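You operate a simulated robot arm through the tools that you are given. There is no shell and no other tool. Be economical: measure what you need, move in short steps, check, and stop when the job is done.

You run a simulated robot arm. Do the job below in one go: nothing can be reset, and whatever is moved stays where it is left.

## Task
Lock the end stop at the blue mark and butt the grey strip against it.

Only the result counts: the job must be done as asked and must still hold three seconds after the hand-in. Knocking over, shifting, dropping, spilling or breaking anything else fails it.

## Robot
A 7-joint arm with a two-finger parallel gripper, fixed in place. Base frame: the origin is at the foot of the arm, x ahead of it, y to its left, z up; the work surface is at about z = 0.812. Lengths are in m, angles in rad, forces in N, time in s.
Its first joint turns from -2.601 to 2.601 rad. Payload 3.43 kg.
The TCP is the grasp point between the finger pads, 0.03 m short of the fingertips. In the tool frame z runs along the fingers and y along their closing line. Largest opening 0.094 m; finger width 0.028, thickness 0.01; the body of the gripper, 0.05 by 0.096 m, starts 0.055 m behind the TCP.
Orientation is that of the tool frame in the base frame, as a unit quaternion [w, x, y, z]. With the fingers straight down and closing along the base's y, the tool's x points along the base's -x, its y along +y and its z along -z.

## Interface
- The arm moves only by the tool play_rows. Its argument "commands" is a list of rows, each a list of 7 numbers: the turn, a rotation vector about the tool's x, y, z in degrees, then the shift along the tool's x, y, z in m, then the opening in per cent of the stroke, from 0 (shut) to 100 (fully open). In form: [[wx, wy, wz, dx, dy, dz, fingers], ...]. A call has 1 to 8 rows; each row is the pose to reach, as a shift and turn from the pose commanded when the call began, along the tool's axes at that moment. Each row takes 0.2 s and may step no farther than 0.05 m and 0.15 rad from the row before; otherwise, or with a gripper value out of range, the whole call is refused. Where a pose cannot be reached the arm comes as near as it can. A force on the tool above 40 N (or 10 N above the force at the start of the call, whichever is more), or a blocked arm, ends the call early, and 0.2 s more pass. The fingers move at their own pace (about 0.045 m/s each) and stop on an object; they squeeze with about 42 N. The grip force told is the motor's: it shows also when the fingers shut on nothing. Time passes only in rows, and 0.2 s behind the last, so rows that repeat a pose let the fingers close. It gives the time, the measured TCP pose, the force on the tool (base axes), the opening and the grip force at its end, in the units of the frame above (readings bear some noise), with the torque about the TCP (base axes, N m) and any sound that the robot's microphone picked up, and new pictures: "views" is both (left out), scene, wrist or none.
- Cameras (640 x 400 px; columns grow to the right, rows downward): "scene" is fixed at [0.4006, -0.5017, 1.3982]; the picture's right is [0.96, -0.28, 0.00], its down [-0.06, -0.20, -0.98] and it looks along [0.28, 0.94, -0.20] (base axes); focal length 308 px, centre (320, 200). "wrist" rides on the gripper at [0.076, 0.014, -0.102] in the tool frame; the picture's right is [-0.18, 0.98, 0.00], its down [-0.75, -0.14, -0.64] and it looks along [-0.63, -0.12, 0.77] (tool axes); focal length 243 px, centre (320, 200). There is no depth. A picture from a camera that has moved, and an enlarged one, comes with that camera's place and axes in the base frame and with its lens.
- inspect(camera, box): a new picture of the part [left, top, right, bottom] of that camera's present view, enlarged. No time passes.
- close_job(): hands the job in; it is judged then, once.

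Work in short steps. Places have to be worked out from the pictures, the camera data and where the tool is seen: move nearer, look again, correct. Check each grasp and each placing, and mend what went wrong. You have 120 turns and 200 pictures in all, those below and enlarged ones among them. Open the gripper and draw the arm clear of the work before you hand the job in, unless the task says otherwise; then end with one line.

The tools are called as name(argument=value, ...) on one line, values as JSON. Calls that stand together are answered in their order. play_rows: Moves the arm, as the interface text tells. Its arguments: {"type":"object","properties":{"commands":{"type":"array","items":{"type":"array","items":{"type":"number"}}},"views":{"type":"string","enum":["both","scene","wrist","none"]}},"required":["commands"]} The other tools are called the same way: inspect (camera, box) takes an enlarged picture of a part of a camera's view; close_job () hands the job in.

At the start:

```text
clock: 0.0
position: [0.3917, 0.9067, 1.2057]
tool_rot: [0.001, 0.0, 1.0, 0.0]
force: [0.0, 0.6, -0.9]
torque: [0.0, 0.0, 0.01]
opening: 0.0939
grip_force: 0.1
```

scene: 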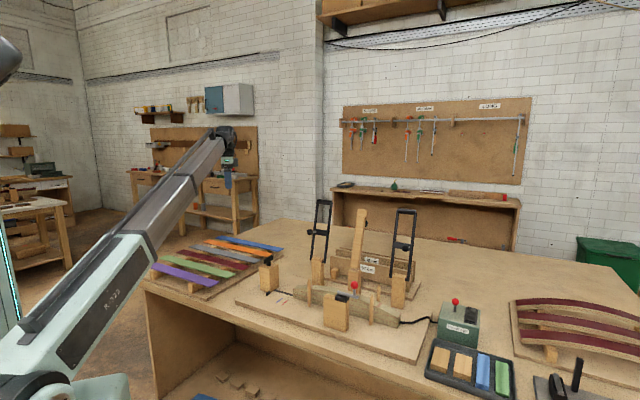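
wrist: 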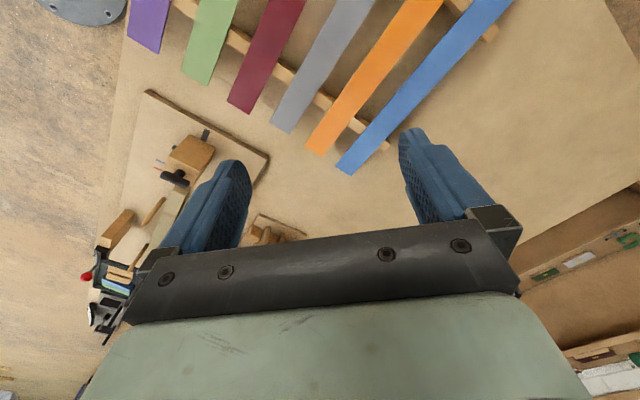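

I'll look closer at the bench, the fixture and the strips first.

inspect(camera="scene", box=[220, 190, 440, 370])

inspect(camera="scene", box=[130, 220, 330, 345])

inspect(camera="scene", box=[400, 270, 640, 400])

inspect(camera="wrist", box=[60, 80, 320, 340])

```text
2.22 times, centred on (330, 280) of scene
camera zoom: at [0.4006, -0.5017, 1.3982], right [0.96, -0.28, 0.0], down [-0.06, -0.2, -0.98], along [0.28, 0.94, -0.2], focal length 684 px, centre (298, 22)
```

zoom: 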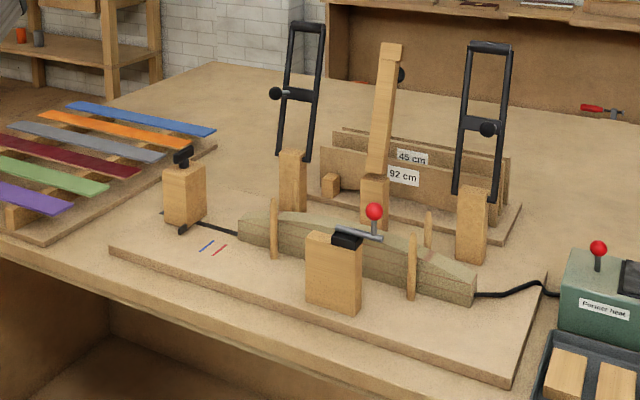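

```text
3.20 times, centred on (230, 282) of scene
camera zoom: at [0.4006, -0.5017, 1.3982], right [0.96, -0.28, 0.0], down [-0.06, -0.2, -0.98], along [0.28, 0.94, -0.2], focal length 986 px, centre (608, -64)
```

zoom: 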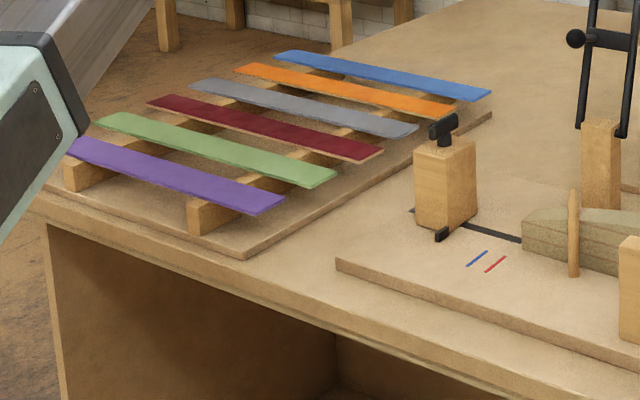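

```text
2.67 times, centred on (520, 335) of scene
camera zoom: at [0.4006, -0.5017, 1.3982], right [0.96, -0.28, 0.0], down [-0.06, -0.2, -0.98], along [0.28, 0.94, -0.2], focal length 821 px, centre (-213, -160)
```

zoom: 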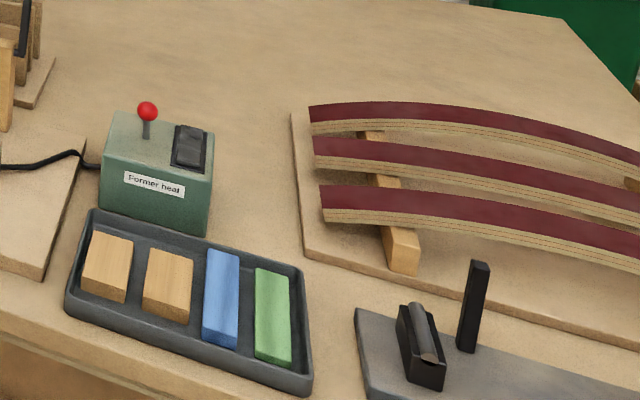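

```text
1.54 times, centred on (190, 210) of wrist
camera zoom: at [0.3162, 0.9212, 1.3083], right [0.18, 0.98, 0.0], down [0.75, -0.14, 0.64], along [0.63, -0.12, -0.77], focal length 373 px, centre (520, 185)
```

zoom: 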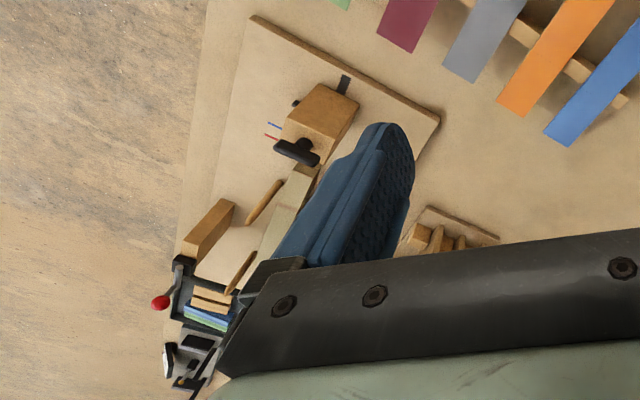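

The end stop is a block with a T-handle on a slotted track, and the blue and red marks sit beside it at roughly (0.55, 0.49). I'll bring the wrist camera round to look along the track.

play_rows(commands=[[0, 0, 7.3, 0.007, -0.025, 0.016, 100], [0, 0, 14.6, 0.014, -0.05, 0.033, 100], [0, 0, 22, 0.02, -0.075, 0.05, 100], [0, 0, 29.3, 0.027, -0.1, 0.066, 100], [0, 0, 36.6, 0.034, -0.125, 0.083, 100], [0, 0, 44, 0.04, -0.15, 0.1, 100]])

```text
clock: 1.4
position: [0.3521, 0.7568, 1.1078]
tool_rot: [0.0, 0.375, 0.927, 0.0]
force: [0.9, 0.3, -0.1]
torque: [-0.03, 0.01, -0.01]
opening: 0.0943
grip_force: 0.1
camera wrist: at [0.3077, 0.8206, 1.2084], right [0.82, 0.58, 0.0], down [0.44, -0.63, 0.64], along [0.37, -0.52, -0.77], focal length 243 px, centre (320, 200)
```

scene: 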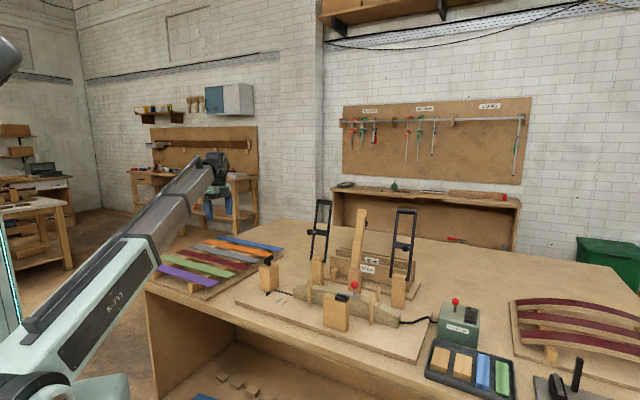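
wrist: 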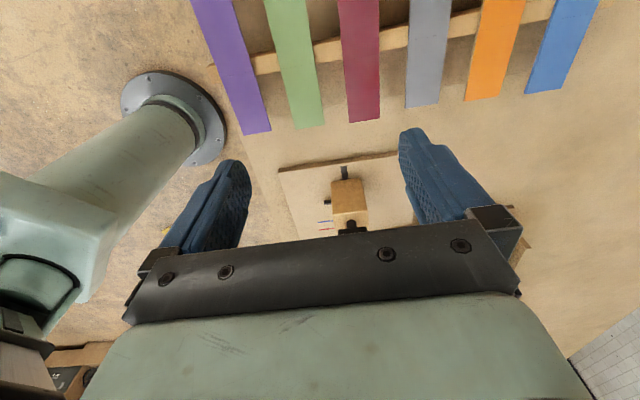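

The wrist camera sees the stop near its lower edge, so the useful part of its view is under and just ahead of the camera. I'll shift the tool along the track for a better look.

play_rows(commands=[[0, 0, 0, -0.04, 0, 0, 100], [0, 0, 0, -0.08, 0, 0, 100], [0, 0, 0, -0.12, 0, 0, 100], [0, 0, 0, -0.14, 0, 0, 100]], views="wrist")

inspect(camera="wrist", box=[220, 60, 440, 240])

```text
clock: 2.4
position: [0.4536, 0.6591, 1.1067]
tool_rot: [0.0, 0.375, 0.927, 0.0]
force: [-0.4, 0.3, -0.6]
torque: [0.01, -0.02, 0.03]
opening: 0.0942
grip_force: 0.0
camera wrist: at [0.4084, 0.7231, 1.2088], right [0.81, 0.58, 0.0], down [0.44, -0.62, 0.64], along [0.37, -0.52, -0.77], focal length 243 px, centre (320, 200)
```

wrist: 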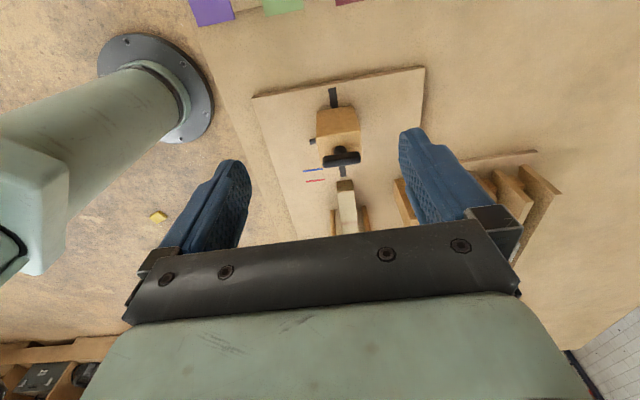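

```text
2.22 times, centred on (330, 150) of wrist
camera zoom: at [0.4084, 0.7231, 1.2088], right [0.81, 0.58, 0.0], down [0.44, -0.62, 0.64], along [0.37, -0.52, -0.77], focal length 539 px, centre (298, 311)
```

zoom: 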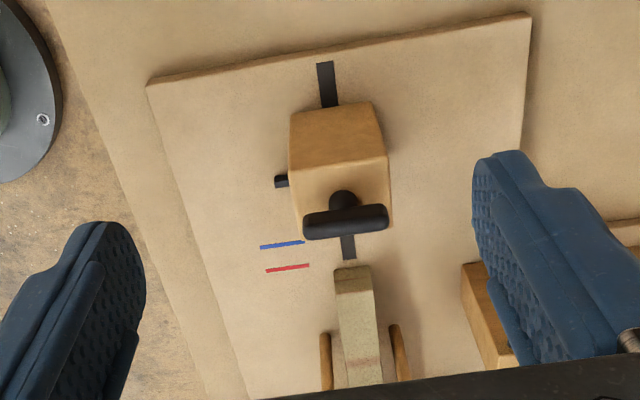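

The track runs at about -45°, with the marks on the base side of it. I'll zoom in on the stop to see what its small black tab is and where it sits.

inspect(camera="scene", box=[245, 245, 309, 309])

inspect(camera="wrist", box=[290, 80, 370, 190])

inspect(camera="scene", box=[290, 270, 410, 340])

```text
6.25 times, centred on (277, 277) of scene
camera zoom: at [0.4006, -0.5017, 1.3982], right [0.96, -0.28, 0.0], down [-0.06, -0.2, -0.98], along [0.28, 0.94, -0.2], focal length 1925 px, centre (589, -281)
```

zoom: 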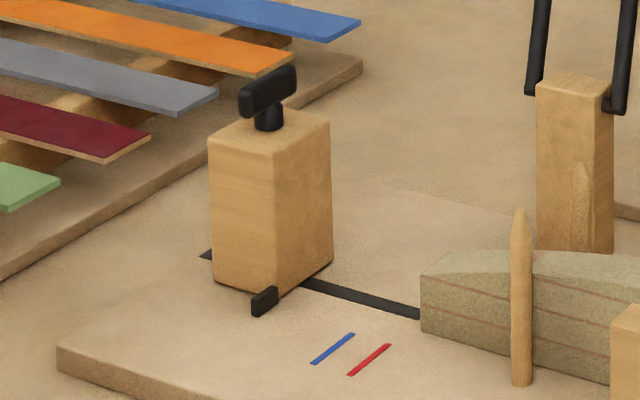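

```text
3.64 times, centred on (330, 135) of wrist
camera zoom: at [0.4084, 0.7231, 1.2088], right [0.81, 0.58, 0.0], down [0.44, -0.62, 0.64], along [0.37, -0.52, -0.77], focal length 882 px, centre (284, 436)
```

zoom: 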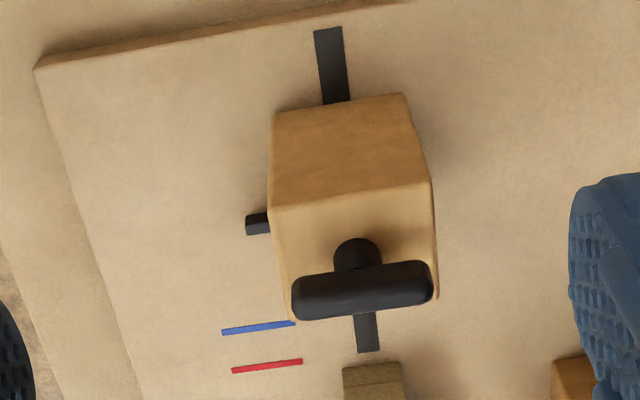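

```text
5.33 times, centred on (350, 305) of scene
camera zoom: at [0.4006, -0.5017, 1.3982], right [0.96, -0.28, 0.0], down [-0.06, -0.2, -0.98], along [0.28, 0.94, -0.2], focal length 1643 px, centre (160, -360)
```

zoom: 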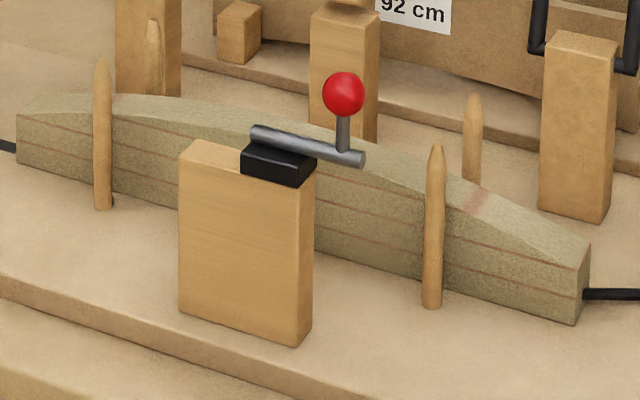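

The tab is a pointer level with the stop's former-facing face, so the stop has to move about 0.057 m toward the former to reach the blue mark. I put the block centre at about (0.521, 0.611) with its top near 0.915, and I'll hover the open fingers over it to check.

play_rows(commands=[[0, 0, 0, -0.04, 0.006, 0.0, 100], [0, 0, 0, -0.082, 0.013, 0.01, 100], [0, 0, 0, -0.082, 0.013, 0.055, 100], [0, 0, 0, -0.082, 0.013, 0.095, 100]])

inspect(camera="scene", box=[220, 200, 340, 310])

inspect(camera="wrist", box=[200, 60, 440, 260])

```text
clock: 3.4
position: [0.5214, 0.6112, 1.011]
tool_rot: [0.0, 0.374, 0.927, 0.0]
force: [0.6, 0.1, -0.6]
torque: [0.01, 0.01, 0.03]
opening: 0.0941
grip_force: 0.0
camera wrist: at [0.4772, 0.6748, 1.1133], right [0.82, 0.58, 0.0], down [0.44, -0.62, 0.64], along [0.37, -0.52, -0.77], focal length 243 px, centre (320, 200)
```

scene: 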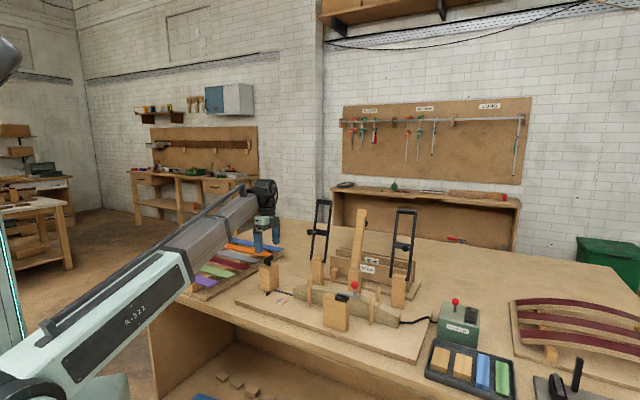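
wrist: 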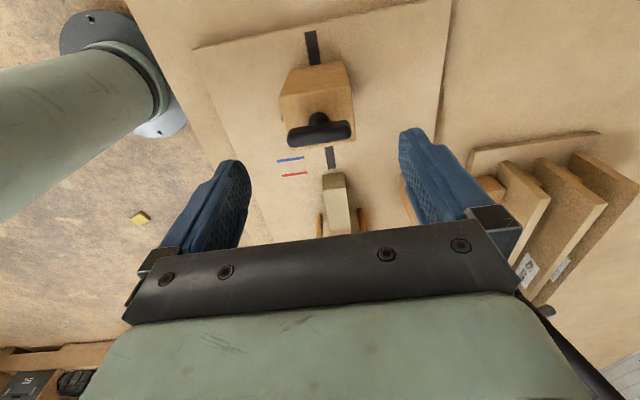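

```text
3.64 times, centred on (280, 255) of scene
camera zoom: at [0.4006, -0.5017, 1.3982], right [0.96, -0.28, 0.0], down [-0.06, -0.2, -0.98], along [0.28, 0.94, -0.2], focal length 1120 px, centre (466, 0)
```

zoom: 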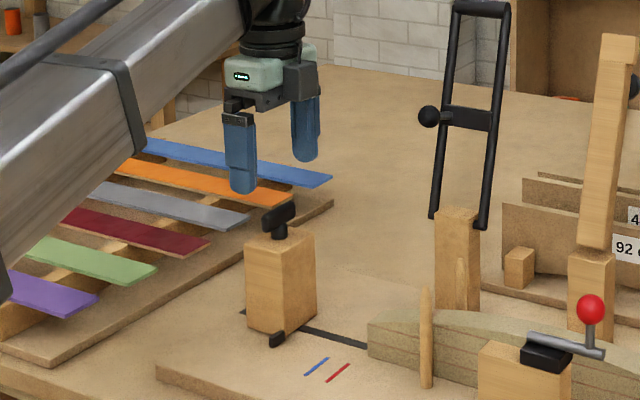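

```text
2.00 times, centred on (320, 160) of wrist
camera zoom: at [0.4772, 0.6748, 1.1133], right [0.82, 0.58, 0.0], down [0.44, -0.62, 0.64], along [0.37, -0.52, -0.77], focal length 485 px, centre (320, 280)
```

zoom: 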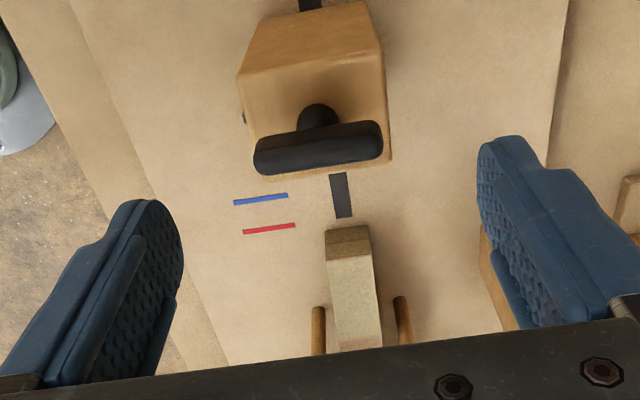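

The TCP projects right onto the block top, so the alignment is good. I'll lower the fingers either side of it, with the T-handle between them.

play_rows(commands=[[0, 0, 0, 0, 0, 0.04, 100], [0, 0, 0, 0, 0, 0.07, 100], [0, 0, 0, 0, 0, 0.093, 100]])

inspect(camera="scene", box=[230, 220, 310, 310])

```text
clock: 4.2
position: [0.5227, 0.6116, 0.9173]
tool_rot: [0.001, 0.374, 0.927, 0.0]
force: [-0.1, -0.7, -0.1]
torque: [0.03, 0.01, -0.04]
opening: 0.0941
grip_force: 0.0
camera wrist: at [0.4769, 0.6744, 1.0202], right [0.82, 0.58, 0.0], down [0.44, -0.63, 0.64], along [0.37, -0.52, -0.77], focal length 243 px, centre (320, 200)
```

scene: 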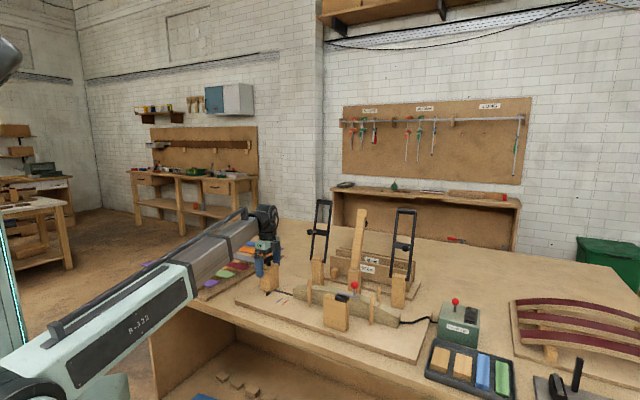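
wrist: 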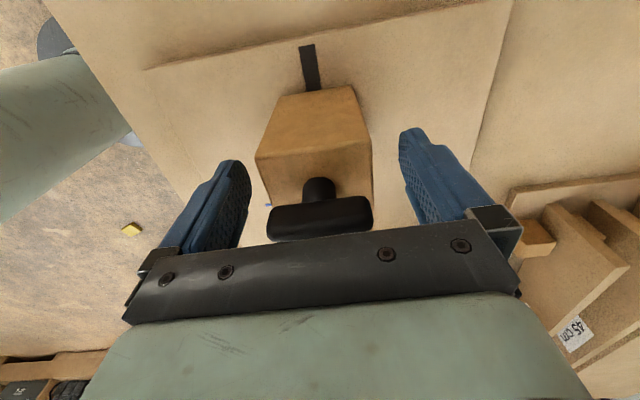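

```text
4.44 times, centred on (270, 265) of scene
camera zoom: at [0.4006, -0.5017, 1.3982], right [0.96, -0.28, 0.0], down [-0.06, -0.2, -0.98], along [0.28, 0.94, -0.2], focal length 1369 px, centre (542, -89)
```

zoom: 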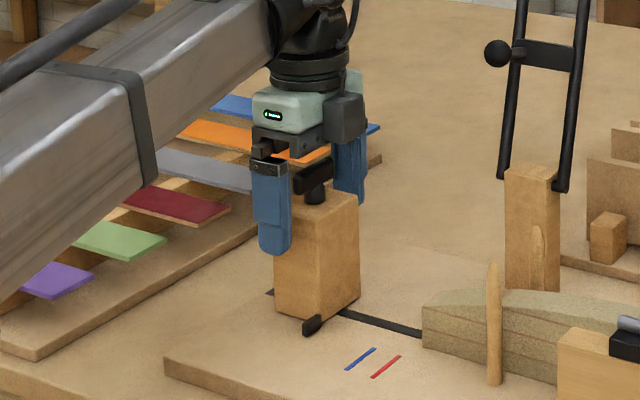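

The fingers straddle the block. I'll close on it.

play_rows(commands=[[0, 0, 0, 0, 0, 0, 60], [0, 0, 0, 0, 0, 0, 45], [0, 0, 0, 0, 0, 0, 45], [0, 0, 0, 0, 0, 0, 30], [0, 0, 0, 0, 0, 0, 30]], views="wrist")

```text
clock: 5.4
position: [0.5209, 0.6104, 0.9193]
tool_rot: [0.0, 0.376, 0.927, -0.001]
force: [-5.5, -6.1, 30.2]
torque: [-0.74, 0.62, -1.47]
opening: 0.0598
grip_force: 45.0
camera wrist: at [0.4764, 0.6738, 1.0222], right [0.82, 0.58, 0.0], down [0.44, -0.63, 0.64], along [0.37, -0.52, -0.77], focal length 243 px, centre (320, 200)
```

wrist: 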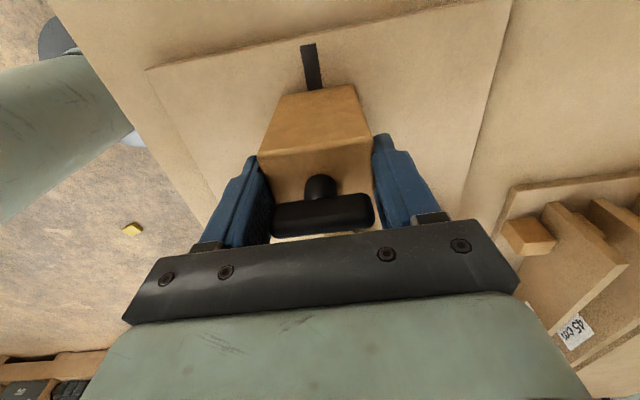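

Gripped at 0.060 m, but the readings show a yaw mismatch and an upward load. I'll ease the pose with a small turn and a small lift.

play_rows(commands=[[0, 0, 0.7, 0, 0, -0.001, 30], [0, 0, 1.4, 0, 0, -0.002, 30]], views="none")

```text
clock: 6.0
position: [0.5207, 0.6115, 0.9199]
tool_rot: [0.0, 0.385, 0.923, 0.0]
force: [-6.0, -13.5, 7.6]
torque: [0.2, -0.13, 2.0]
opening: 0.06
grip_force: 45.0
```

That overshot slightly, so I'll back off about 0.8°.

play_rows(commands=[[0, 0, -0.8, 0, 0, -0.0005, 30], [0, 0, -0.8, 0, 0, -0.0005, 30]], views="none")

```text
clock: 6.6
position: [0.5211, 0.61, 0.9211]
tool_rot: [-0.001, 0.381, 0.925, 0.0]
force: [-11.2, -15.0, -12.7]
torque: [0.5, -0.42, -1.71]
opening: 0.0599
grip_force: 44.7
```

The remaining loads are small friction offsets. I'll start sliding the stop toward the former in small steps and watch the force.

play_rows(commands=[[0, 0, 0.3, -0.005, -0.001, 0.0005, 30], [0, 0, 0.4, -0.01, -0.001, 0.0005, 30], [0, 0, 0.4, -0.015, -0.001, 0.0005, 30]])

inspect(camera="scene", box=[230, 220, 310, 310])

```text
clock: 7.2
position: [0.5225, 0.6093, 0.9202]
tool_rot: [-0.007, 0.379, 0.925, 0.003]
force: [-8.6, 6.7, -0.3]
torque: [-0.4, -0.06, -1.13]
opening: 0.0599
grip_force: 44.5
stopped in row 2: the force on the tool passed its limit at 44 N (the readings are from after the stop); the commanded pose is now the measured one
camera wrist: at [0.479, 0.6726, 1.0236], right [0.82, 0.57, 0.0], down [0.44, -0.64, 0.63], along [0.36, -0.52, -0.78], focal length 243 px, centre (320, 200)
```

scene: 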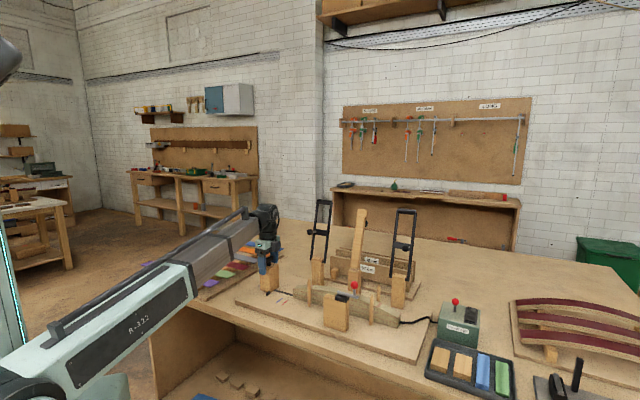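
wrist: 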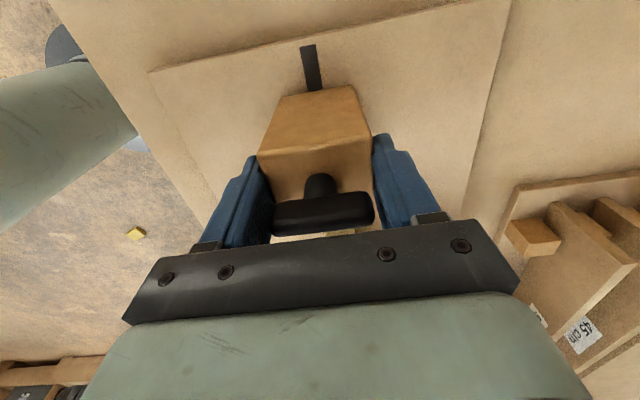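

```text
4.44 times, centred on (270, 265) of scene
camera zoom: at [0.4006, -0.5017, 1.3982], right [0.96, -0.28, 0.0], down [-0.06, -0.2, -0.98], along [0.28, 0.94, -0.2], focal length 1369 px, centre (542, -89)
```

zoom: 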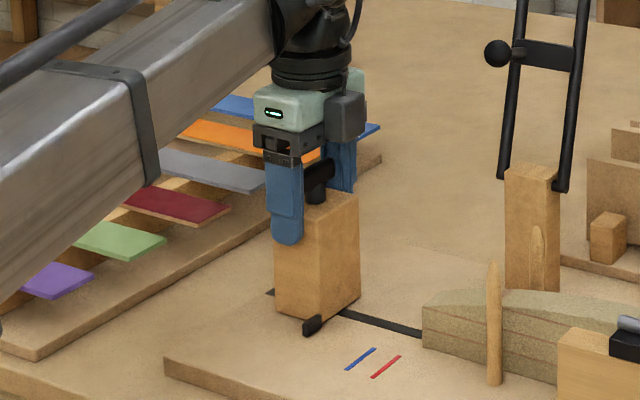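

The stop resists 44 N, so it is locked as it stands: it has to be unlocked, slid, then relocked. I'll release, straighten the tool and rise to T-handle height.

play_rows(commands=[[0, 0, 0, 0, 0, 0, 80], [0, 0, 0, 0, 0, 0, 100], [0, -0.9, 0.2, 0, 0, 0, 100], [0, -0.9, 0.2, 0, 0, -0.02, 100], [0, -0.9, 0.2, 0, 0, -0.038, 100]], views="both")

inspect(camera="scene", box=[245, 220, 305, 300])

inspect(camera="wrist", box=[220, 60, 440, 250])

```text
clock: 8.4
position: [0.5231, 0.6076, 0.9578]
tool_rot: [0.002, 0.381, 0.924, -0.001]
force: [0.4, 0.0, -0.7]
torque: [-0.05, -0.03, 0.0]
opening: 0.0941
grip_force: 0.1
camera wrist: at [0.4792, 0.6724, 1.0601], right [0.82, 0.57, 0.0], down [0.43, -0.63, 0.64], along [0.37, -0.53, -0.76], focal length 243 px, centre (320, 200)
```

scene: 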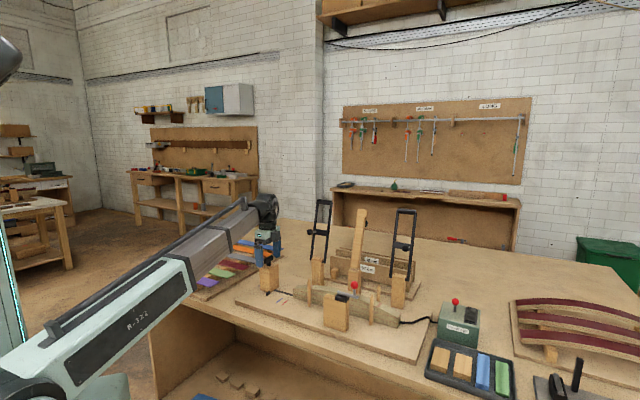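
wrist: 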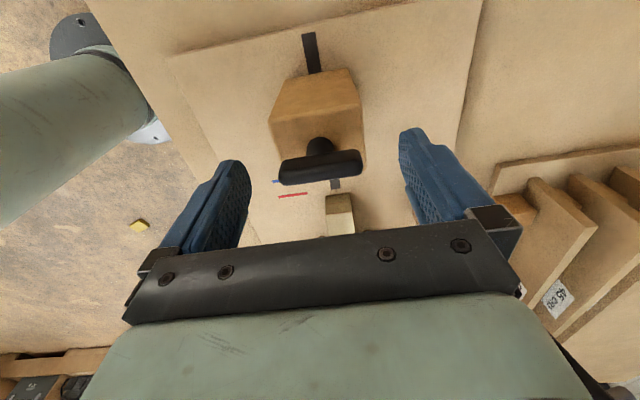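

```text
5.00 times, centred on (275, 260) of scene
camera zoom: at [0.4006, -0.5017, 1.3982], right [0.96, -0.28, 0.0], down [-0.06, -0.2, -0.98], along [0.28, 0.94, -0.2], focal length 1540 px, centre (545, -100)
```

zoom: 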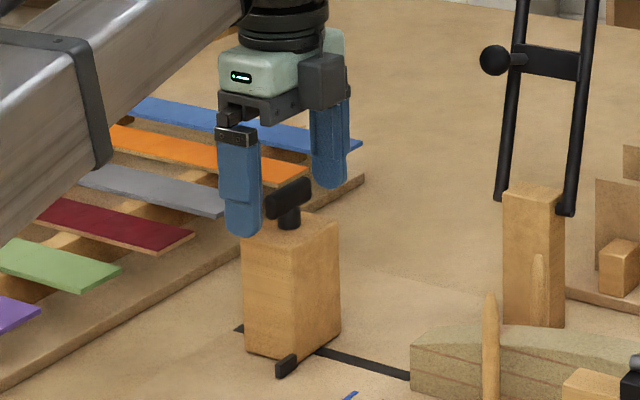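

```text
2.11 times, centred on (330, 155) of wrist
camera zoom: at [0.4792, 0.6724, 1.0601], right [0.82, 0.57, 0.0], down [0.43, -0.63, 0.64], along [0.37, -0.53, -0.76], focal length 511 px, centre (299, 295)
```

zoom: 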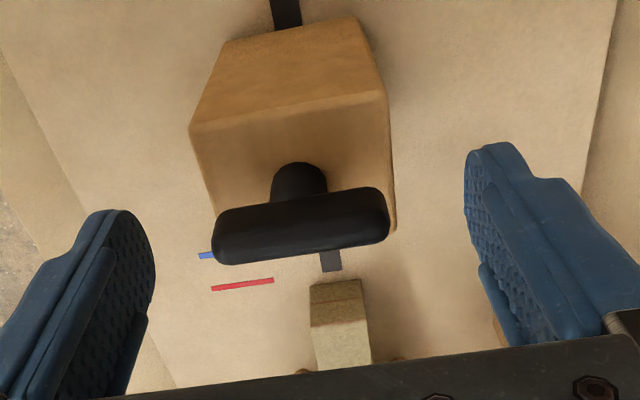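

The bar lies across the track, centred near (0.523, 0.611) at z≈0.943. I'll centre over it, close on its ends and try a small anticlockwise turn.

play_rows(commands=[[0, 0, 0, 0.002, 0.002, 0.005, 80], [0, 0, 0, 0.002, 0.002, 0.005, 60], [0, 0, 0, 0.002, 0.002, 0.005, 45], [0, 0, 0, 0.002, 0.002, 0.005, 30], [0, 0, 0, 0.002, 0.002, 0.005, 30]], views="wrist")

```text
clock: 9.6
position: [0.5232, 0.6096, 0.9533]
tool_rot: [0.0, 0.381, 0.924, -0.002]
force: [-15.0, -13.5, -3.9]
torque: [-0.25, 0.14, -0.05]
opening: 0.0497
grip_force: 45.3
camera wrist: at [0.4781, 0.6741, 1.0552], right [0.82, 0.57, 0.0], down [0.43, -0.63, 0.64], along [0.36, -0.53, -0.76], focal length 243 px, centre (320, 200)
```

wrist: 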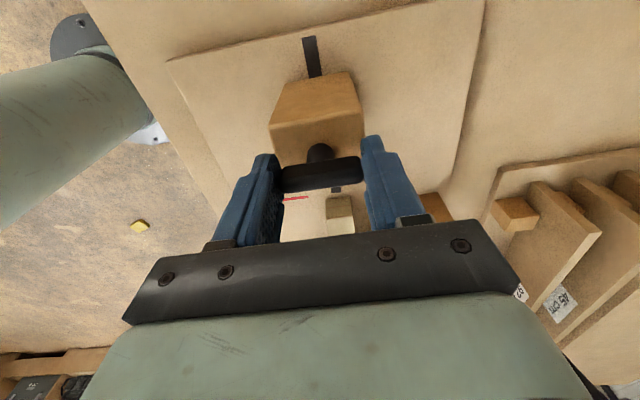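

The bar is held by its ends at 0.050 m. Next comes an anticlockwise turn (seen from above) of about 15°, with a small shift to relieve the side force.

play_rows(commands=[[0, 0, -4, 0, -0.001, 0, 30], [0, 0, -8, 0, -0.001, 0, 30], [0, 0, -12, 0, -0.001, 0, 30], [0, 0, -16, 0, -0.001, 0, 30]], views="wrist")

```text
clock: 10.6
position: [0.522, 0.6097, 0.9529]
tool_rot: [0.001, 0.249, 0.969, -0.002]
force: [-17.1, -17.3, -7.5]
torque: [0.25, -0.63, -0.07]
opening: 0.0494
grip_force: 45.0
camera wrist: at [0.4615, 0.6593, 1.0552], right [0.64, 0.77, 0.0], down [0.59, -0.48, 0.64], along [0.5, -0.41, -0.76], focal length 243 px, centre (320, 200)
```

wrist: 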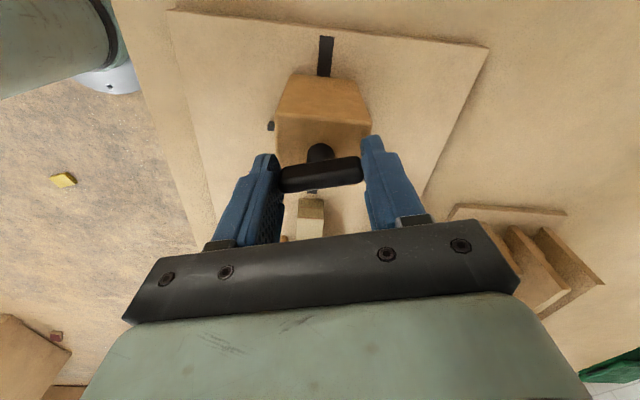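

The bar turns freely with the gripper. I'll keep turning the same way and watch the torque and the microphone.

play_rows(commands=[[0, 0, -7, 0, -0.0005, 0, 30], [0, 0, -14, 0, -0.0005, 0, 30], [0, 0, -21, 0, -0.0005, 0, 30], [0, 0, -28, 0, -0.0005, 0, 30], [0, 0, -35, 0, -0.0005, 0, 30], [0, 0, -42, 0, -0.0005, 0, 30]], views="wrist")

```text
clock: 12.0
position: [0.5217, 0.6071, 0.9526]
tool_rot: [-0.001, -0.116, 0.993, -0.002]
force: [-18.3, -25.9, -16.7]
torque: [0.3, -0.37, -0.01]
opening: 0.0498
grip_force: 44.7
camera wrist: at [0.4442, 0.6054, 1.0557], right [-0.05, 1.0, -0.01], down [0.77, 0.04, 0.64], along [0.64, 0.02, -0.77], focal length 243 px, centre (320, 200)
```

wrist: 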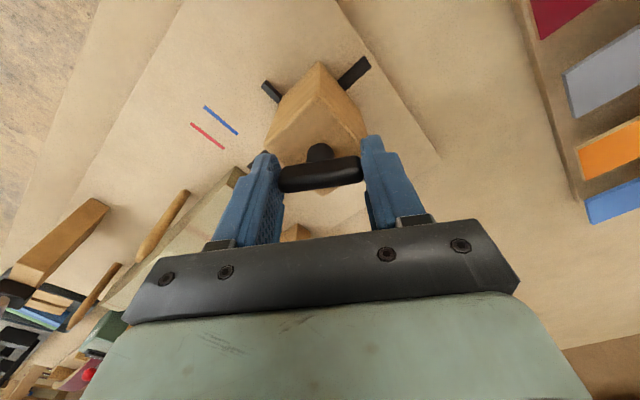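

58° so far with no torque resistance. I'll relieve the side load and go on to about 90°.

play_rows(commands=[[0, 0, -6, 0.001, -0.001, 0.001, 30], [0, 0, -13, 0.002, -0.0016, 0.001, 30], [0, 0, -20, 0.002, -0.0016, 0.001, 30], [0, 0, -26, 0.002, -0.0016, 0.001, 30], [0, 0, -32, 0.002, -0.0016, 0.001, 30]], views="wrist")

```text
clock: 13.2
position: [0.5214, 0.6067, 0.9533]
tool_rot: [0.001, -0.384, 0.923, -0.002]
force: [5.8, -14.5, 19.0]
torque: [-0.9, 0.82, -0.2]
opening: 0.0497
grip_force: 45.4
camera wrist: at [0.4576, 0.5638, 1.0554], right [-0.57, 0.82, 0.0], down [0.63, 0.44, 0.64], along [0.53, 0.36, -0.77], focal length 243 px, centre (320, 200)
```

wrist: 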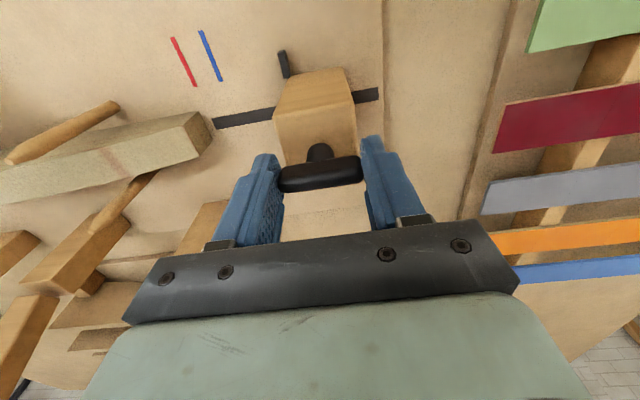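

The bar now lies along the track. Still holding it, I'll test whether the stop slides toward the former by 1 cm.

play_rows(commands=[[0, 0, 0, 0, -0.003, 0, 30], [0, 0, 0, 0, -0.006, 0, 30], [0, 0, 0, 0, -0.01, 0, 30]], views="wrist")

```text
clock: 14.0
position: [0.5274, 0.6003, 0.9531]
tool_rot: [0.001, -0.384, 0.923, 0.0]
force: [-1.4, 1.2, 26.1]
torque: [0.18, 0.47, -0.07]
opening: 0.0497
grip_force: 45.3
camera wrist: at [0.4634, 0.5577, 1.0552], right [-0.57, 0.82, 0.0], down [0.63, 0.43, 0.64], along [0.53, 0.36, -0.76], focal length 243 px, centre (320, 200)
```

wrist: 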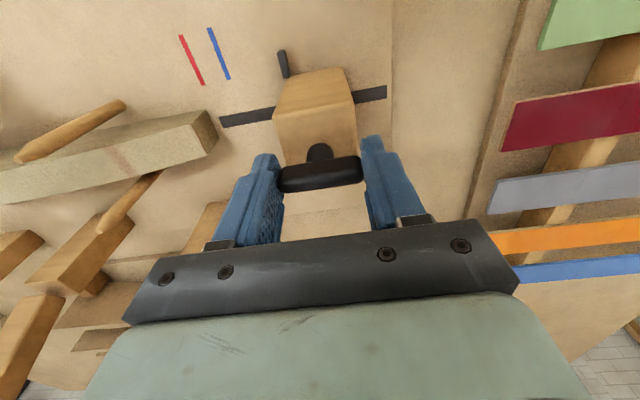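

The block slides freely now. I'll measure the pointer-to-blue-mark distance in this view, where both show clearly.

inspect(camera="wrist", box=[160, 10, 320, 110])

```text
4.00 times, centred on (240, 60) of wrist
camera zoom: at [0.4634, 0.5577, 1.0552], right [-0.57, 0.82, 0.0], down [0.63, 0.43, 0.64], along [0.53, 0.36, -0.76], focal length 970 px, centre (640, 760)
```

zoom: 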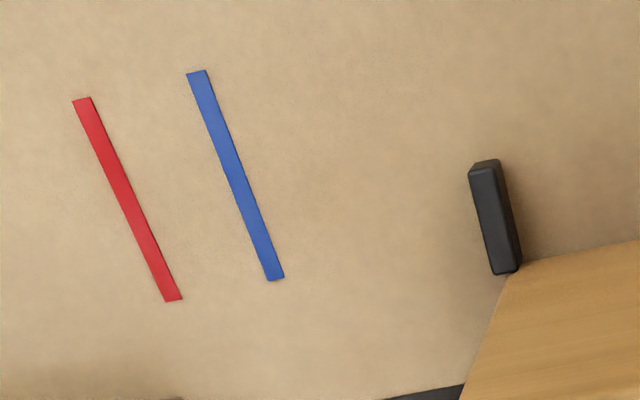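

The pointer needs about 0.050 m more travel. I'll slide 0.045 m, easing the vertical load, then re-measure.

play_rows(commands=[[0, 0, 0, 0, -0.007, -0.0015, 30], [0, 0, 0, 0, -0.015, -0.0015, 30], [0, 0, 0, 0, -0.023, -0.0015, 30], [0, 0, 0, 0, -0.031, -0.0015, 30], [0, 0, 0, 0, -0.038, -0.0015, 30], [0, 0, 0, 0, -0.045, -0.0015, 30]], views="wrist")

inspect(camera="wrist", box=[200, 10, 360, 110])

```text
clock: 15.4
position: [0.5591, 0.5688, 0.9543]
tool_rot: [-0.001, -0.384, 0.923, -0.001]
force: [-2.6, -0.8, -8.9]
torque: [0.34, -0.14, -0.02]
opening: 0.0499
grip_force: 45.2
camera wrist: at [0.4961, 0.5257, 1.0554], right [-0.57, 0.82, 0.0], down [0.63, 0.44, 0.64], along [0.53, 0.36, -0.77], focal length 243 px, centre (320, 200)
```

wrist: 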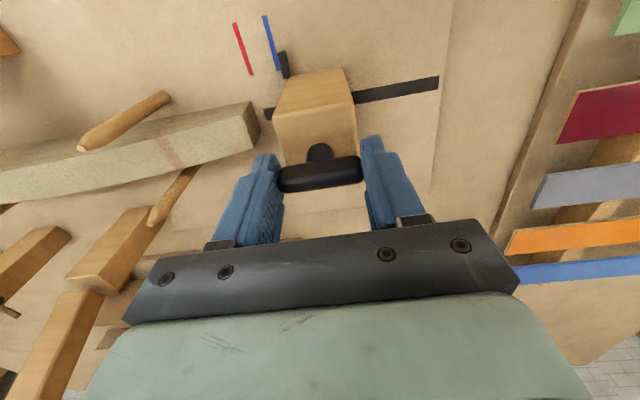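

```text
4.00 times, centred on (280, 60) of wrist
camera zoom: at [0.4961, 0.5257, 1.0554], right [-0.57, 0.82, 0.0], down [0.63, 0.44, 0.64], along [0.53, 0.36, -0.77], focal length 970 px, centre (480, 760)
```

zoom: 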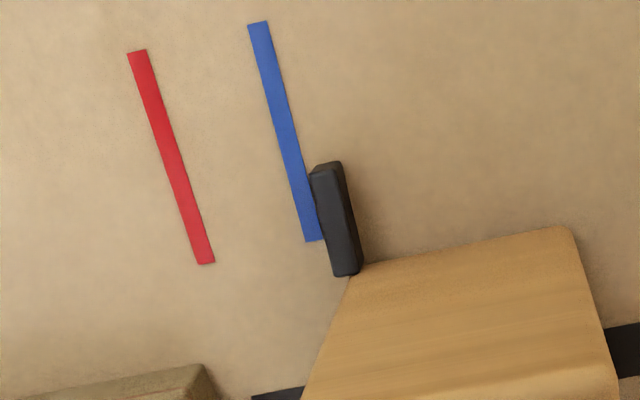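

About 6 mm remain. I'll slide that and look again.

play_rows(commands=[[0, 0, 0, 0, -0.003, 0, 30], [0, 0, 0, 0, -0.0058, 0, 30]], views="none")

inspect(camera="wrist", box=[220, 10, 380, 110])

inspect(camera="scene", box=[255, 265, 319, 315])

```text
clock: 16.0
position: [0.5636, 0.5634, 0.9527]
tool_rot: [0.0, -0.384, 0.923, -0.002]
force: [-4.3, -1.9, -14.4]
torque: [0.18, -0.02, -0.04]
opening: 0.0497
grip_force: 45.0
```

```text
4.00 times, centred on (300, 60) of wrist
camera zoom: at [0.4998, 0.522, 1.0555], right [-0.57, 0.82, 0.0], down [0.63, 0.44, 0.64], along [0.53, 0.36, -0.77], focal length 970 px, centre (400, 760)
```

zoom: 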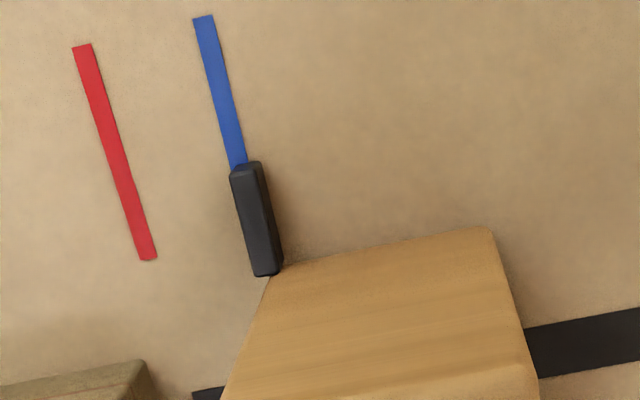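

```text
8.00 times, centred on (287, 290) of scene
camera zoom: at [0.4006, -0.5017, 1.3982], right [0.96, -0.28, 0.0], down [-0.06, -0.2, -0.98], along [0.28, 0.94, -0.2], focal length 2464 px, centre (584, -520)
```

zoom: 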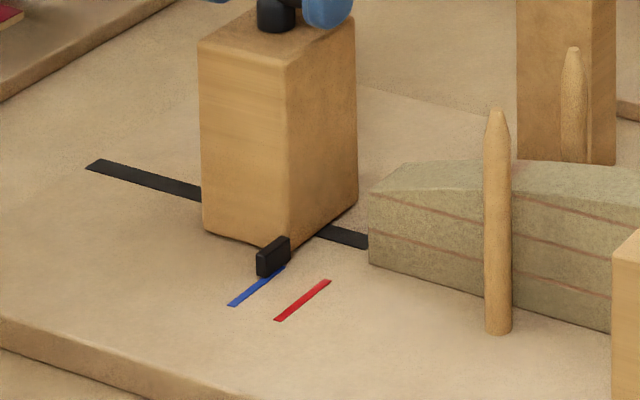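

Nearly there: the pointer is about 1.5 mm short. One small nudge.

play_rows(commands=[[0, 0, 0, 0, -0.0017, 0.001, 30], [0, 0, 0, 0, -0.0017, 0.001, 30]], views="none")

inspect(camera="wrist", box=[240, 10, 340, 80])

inspect(camera="scene", box=[271, 285, 303, 310])

```text
clock: 16.6
position: [0.5655, 0.5631, 0.954]
tool_rot: [0.0, -0.384, 0.923, -0.002]
force: [-4.4, -1.1, -0.5]
torque: [-0.88, 1.18, -0.06]
opening: 0.0496
grip_force: 45.1
```

```text
5.71 times, centred on (290, 45) of wrist
camera zoom: at [0.5011, 0.5207, 1.0554], right [-0.57, 0.82, 0.0], down [0.63, 0.44, 0.64], along [0.53, 0.36, -0.77], focal length 1386 px, centre (491, 1086)
```

zoom: 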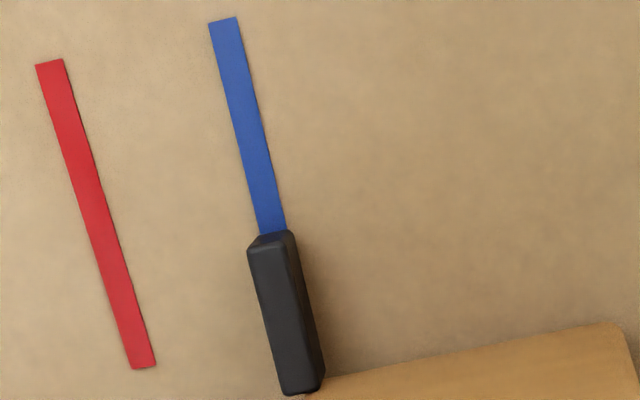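

```text
16.00 times, centred on (287, 298) of scene
camera zoom: at [0.4006, -0.5017, 1.3982], right [0.96, -0.28, 0.0], down [-0.06, -0.2, -0.98], along [0.28, 0.94, -0.2], focal length 4929 px, centre (848, -1360)
```

zoom: 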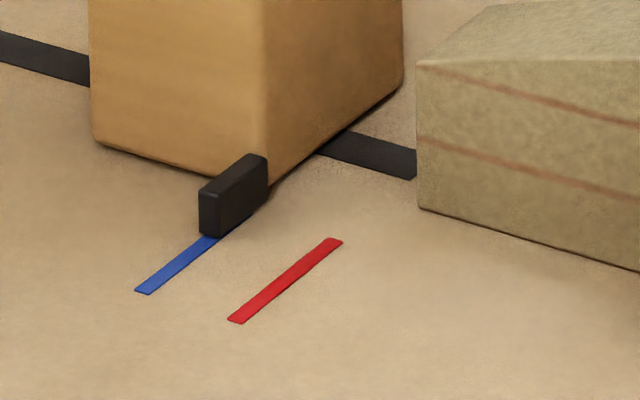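

The pointer sits on the blue mark in both views. To lock it, I'll turn the bar back clockwise in two calls, watching forces so the block doesn't creep.

play_rows(commands=[[0, 0, 6, 0, 0, 0, 30], [0, 0, 13, 0, 0, 0, 30], [0, 0, 20, 0, 0, 0, 30], [0, 0, 27, 0, 0, 0, 30], [0, 0, 34, 0, 0, 0, 30], [0, 0, 41, 0, 0, 0, 30], [0, 0, 47, 0, 0, 0, 30]], views="wrist")

inspect(camera="scene", box=[271, 285, 303, 310])

```text
clock: 18.2
position: [0.5657, 0.5652, 0.9537]
tool_rot: [0.002, 0.018, 1.0, 0.0]
force: [3.2, 4.5, 9.1]
torque: [-0.19, 0.85, 0.01]
opening: 0.0498
grip_force: 44.5
camera wrist: at [0.4896, 0.5816, 1.0551], right [0.22, 0.98, 0.0], down [0.75, -0.17, 0.64], along [0.63, -0.14, -0.76], focal length 243 px, centre (320, 200)
```

wrist: 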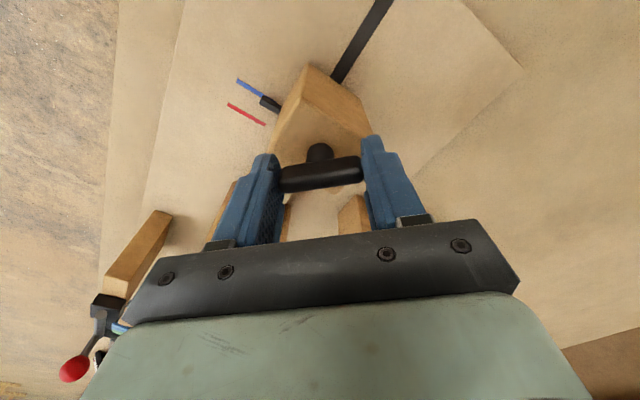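

```text
16.00 times, centred on (287, 298) of scene
camera zoom: at [0.4006, -0.5017, 1.3982], right [0.96, -0.28, 0.0], down [-0.06, -0.2, -0.98], along [0.28, 0.94, -0.2], focal length 4929 px, centre (848, -1360)
```

zoom: 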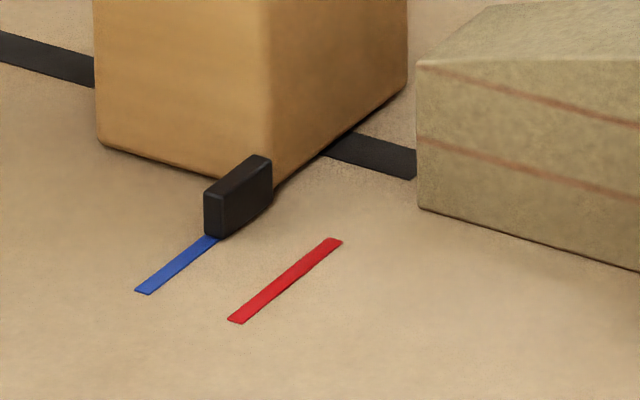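

It crept about 1 mm, which is still on the mark. I'll finish the turn with a tiny back-offset.

play_rows(commands=[[0, 0, 6, 0.0004, 0.0004, 0, 30], [0, 0, 13, 0.0004, 0.0004, 0, 30], [0, 0, 20, 0.0004, 0.0004, 0, 30], [0, 0, 27, 0.0004, 0.0004, 0, 30], [0, 0, 34, 0.0004, 0.0004, 0, 30], [0, 0, 40, 0.0004, 0.0004, 0, 30], [0, 0, 43, 0.0004, 0.0004, 0, 30]], views="wrist")

inspect(camera="scene", box=[271, 285, 303, 310])

```text
clock: 19.8
position: [0.5665, 0.5654, 0.9525]
tool_rot: [0.002, 0.382, 0.924, 0.0]
force: [17.9, 19.2, 18.3]
torque: [-0.92, -0.32, 0.05]
opening: 0.0496
grip_force: 44.5
camera wrist: at [0.5218, 0.6296, 1.0551], right [0.83, 0.56, 0.0], down [0.43, -0.63, 0.64], along [0.37, -0.53, -0.77], focal length 243 px, centre (320, 200)
```

wrist: 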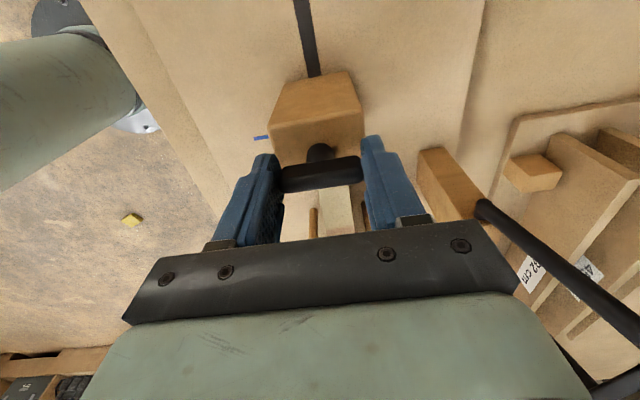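

```text
16.00 times, centred on (287, 298) of scene
camera zoom: at [0.4006, -0.5017, 1.3982], right [0.96, -0.28, 0.0], down [-0.06, -0.2, -0.98], along [0.28, 0.94, -0.2], focal length 4929 px, centre (848, -1360)
```

zoom: 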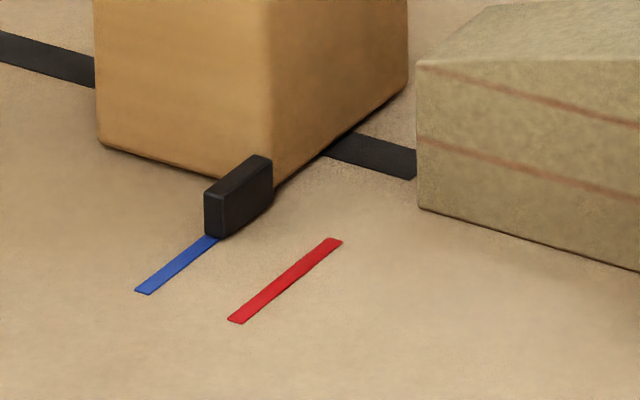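

Position held. I'll turn a few degrees further to feel for a hard end.

play_rows(commands=[[0, 0, 2, 0, 0.001, -0.001, 30], [0, 0, 4, 0, 0.001, -0.001, 30], [0, 0, 4, 0, 0.001, -0.001, 30]], views="none")

```text
clock: 20.6
position: [0.5652, 0.5664, 0.9528]
tool_rot: [0.001, 0.414, 0.91, -0.001]
force: [8.3, 16.8, 0.1]
torque: [0.39, -0.28, 1.29]
opening: 0.0498
grip_force: 45.2
```

1.29 N·m of resistance means the bar is at its lock end. I'll ease back, do a light push test along the track, then release.

play_rows(commands=[[0, 0, -3, 0, 0, 0, 30], [0, 0, -3, -0.002, 0, 0, 30], [0, 0, -3, -0.004, 0, 0, 30]], views="none")

inspect(camera="scene", box=[271, 285, 303, 310])

```text
clock: 21.4
position: [0.5665, 0.5649, 0.9528]
tool_rot: [-0.001, 0.389, 0.921, 0.0]
force: [-8.7, 34.1, -7.0]
torque: [0.01, -0.21, 0.24]
opening: 0.0497
grip_force: 45.1
```

```text
16.00 times, centred on (287, 298) of scene
camera zoom: at [0.4006, -0.5017, 1.3982], right [0.96, -0.28, 0.0], down [-0.06, -0.2, -0.98], along [0.28, 0.94, -0.2], focal length 4929 px, centre (848, -1360)
```

zoom: 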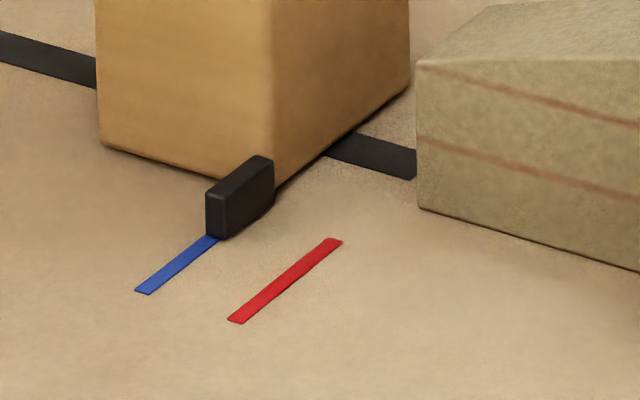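

The stop holds about 30 N without moving, so it is locked at the blue mark. I'll release and rise clear, then check alignment from above.

play_rows(commands=[[0, 0, 0, 0.002, 0, 0, 60], [0, 0, 0, 0.002, 0, 0, 90], [0, 0, 0, 0.002, 0, 0, 100], [0, 0, 0, 0.002, 0, -0.04, 100], [0, 0, 0, 0.04, -0.03, -0.06, 100], [0, 0, 0, 0.06, -0.04, -0.08, 100]], views="wrist")

inspect(camera="wrist", box=[270, 60, 470, 230])

```text
refused: row 5 steps farther than a row can; nothing moved
```

```text
2.35 times, centred on (370, 145) of wrist
camera zoom: at [0.5234, 0.6297, 1.0554], right [0.83, 0.55, 0.0], down [0.43, -0.64, 0.64], along [0.36, -0.53, -0.77], focal length 571 px, centre (202, 329)
```

zoom: 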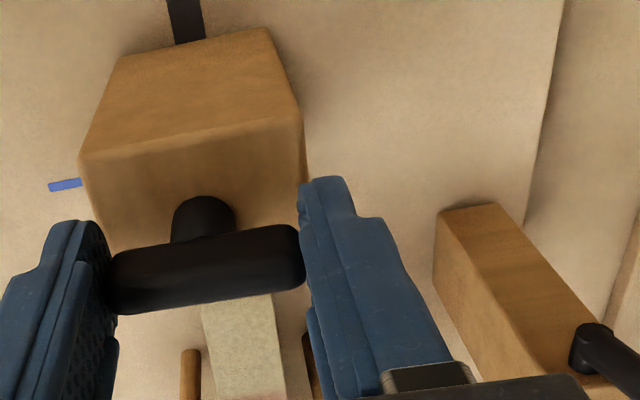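

That call was refused for a step over the limit. I'll repeat it with smaller steps.

play_rows(commands=[[0, 0, 0, 0.002, 0, 0, 60], [0, 0, 0, 0.002, 0, 0, 90], [0, 0, 0, 0.002, 0, 0, 100], [0, 0, 0, 0.002, 0, -0.04, 100], [0, 0, 0, 0.03, -0.02, -0.065, 100], [0, 0, 0, 0.06, -0.04, -0.09, 100]], views="wrist")

inspect(camera="wrist", box=[290, 60, 450, 220])

```text
clock: 22.8
position: [0.4968, 0.5785, 1.0448]
tool_rot: [0.0, 0.39, 0.921, 0.0]
force: [0.2, 0.7, 0.4]
torque: [0.02, 0.01, -0.03]
opening: 0.094
grip_force: 0.1
camera wrist: at [0.4546, 0.6426, 1.1465], right [0.83, 0.55, 0.0], down [0.42, -0.64, 0.64], along [0.36, -0.54, -0.76], focal length 243 px, centre (320, 200)
```

wrist: 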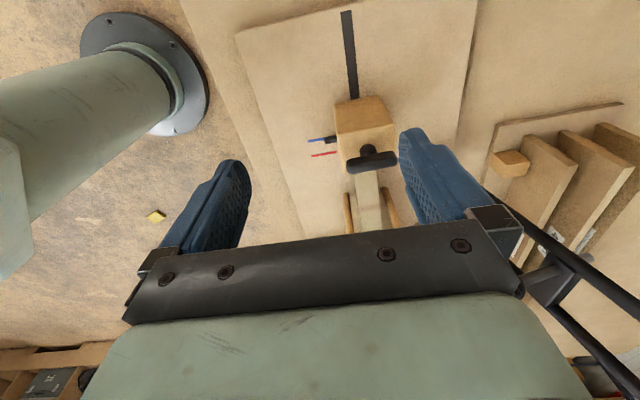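

```text
2.50 times, centred on (370, 140) of wrist
camera zoom: at [0.4546, 0.6426, 1.1465], right [0.83, 0.55, 0.0], down [0.42, -0.64, 0.64], along [0.36, -0.54, -0.76], focal length 606 px, centre (195, 350)
```

zoom: 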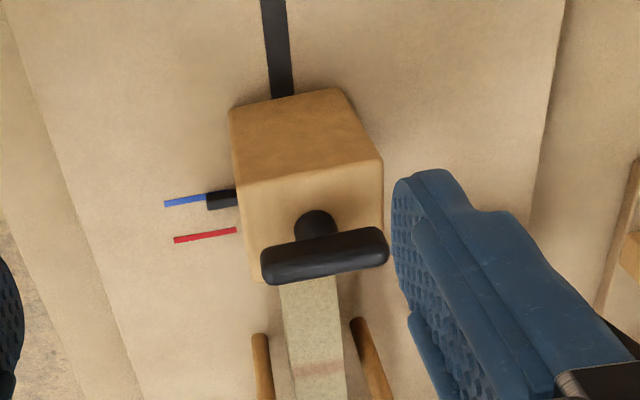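

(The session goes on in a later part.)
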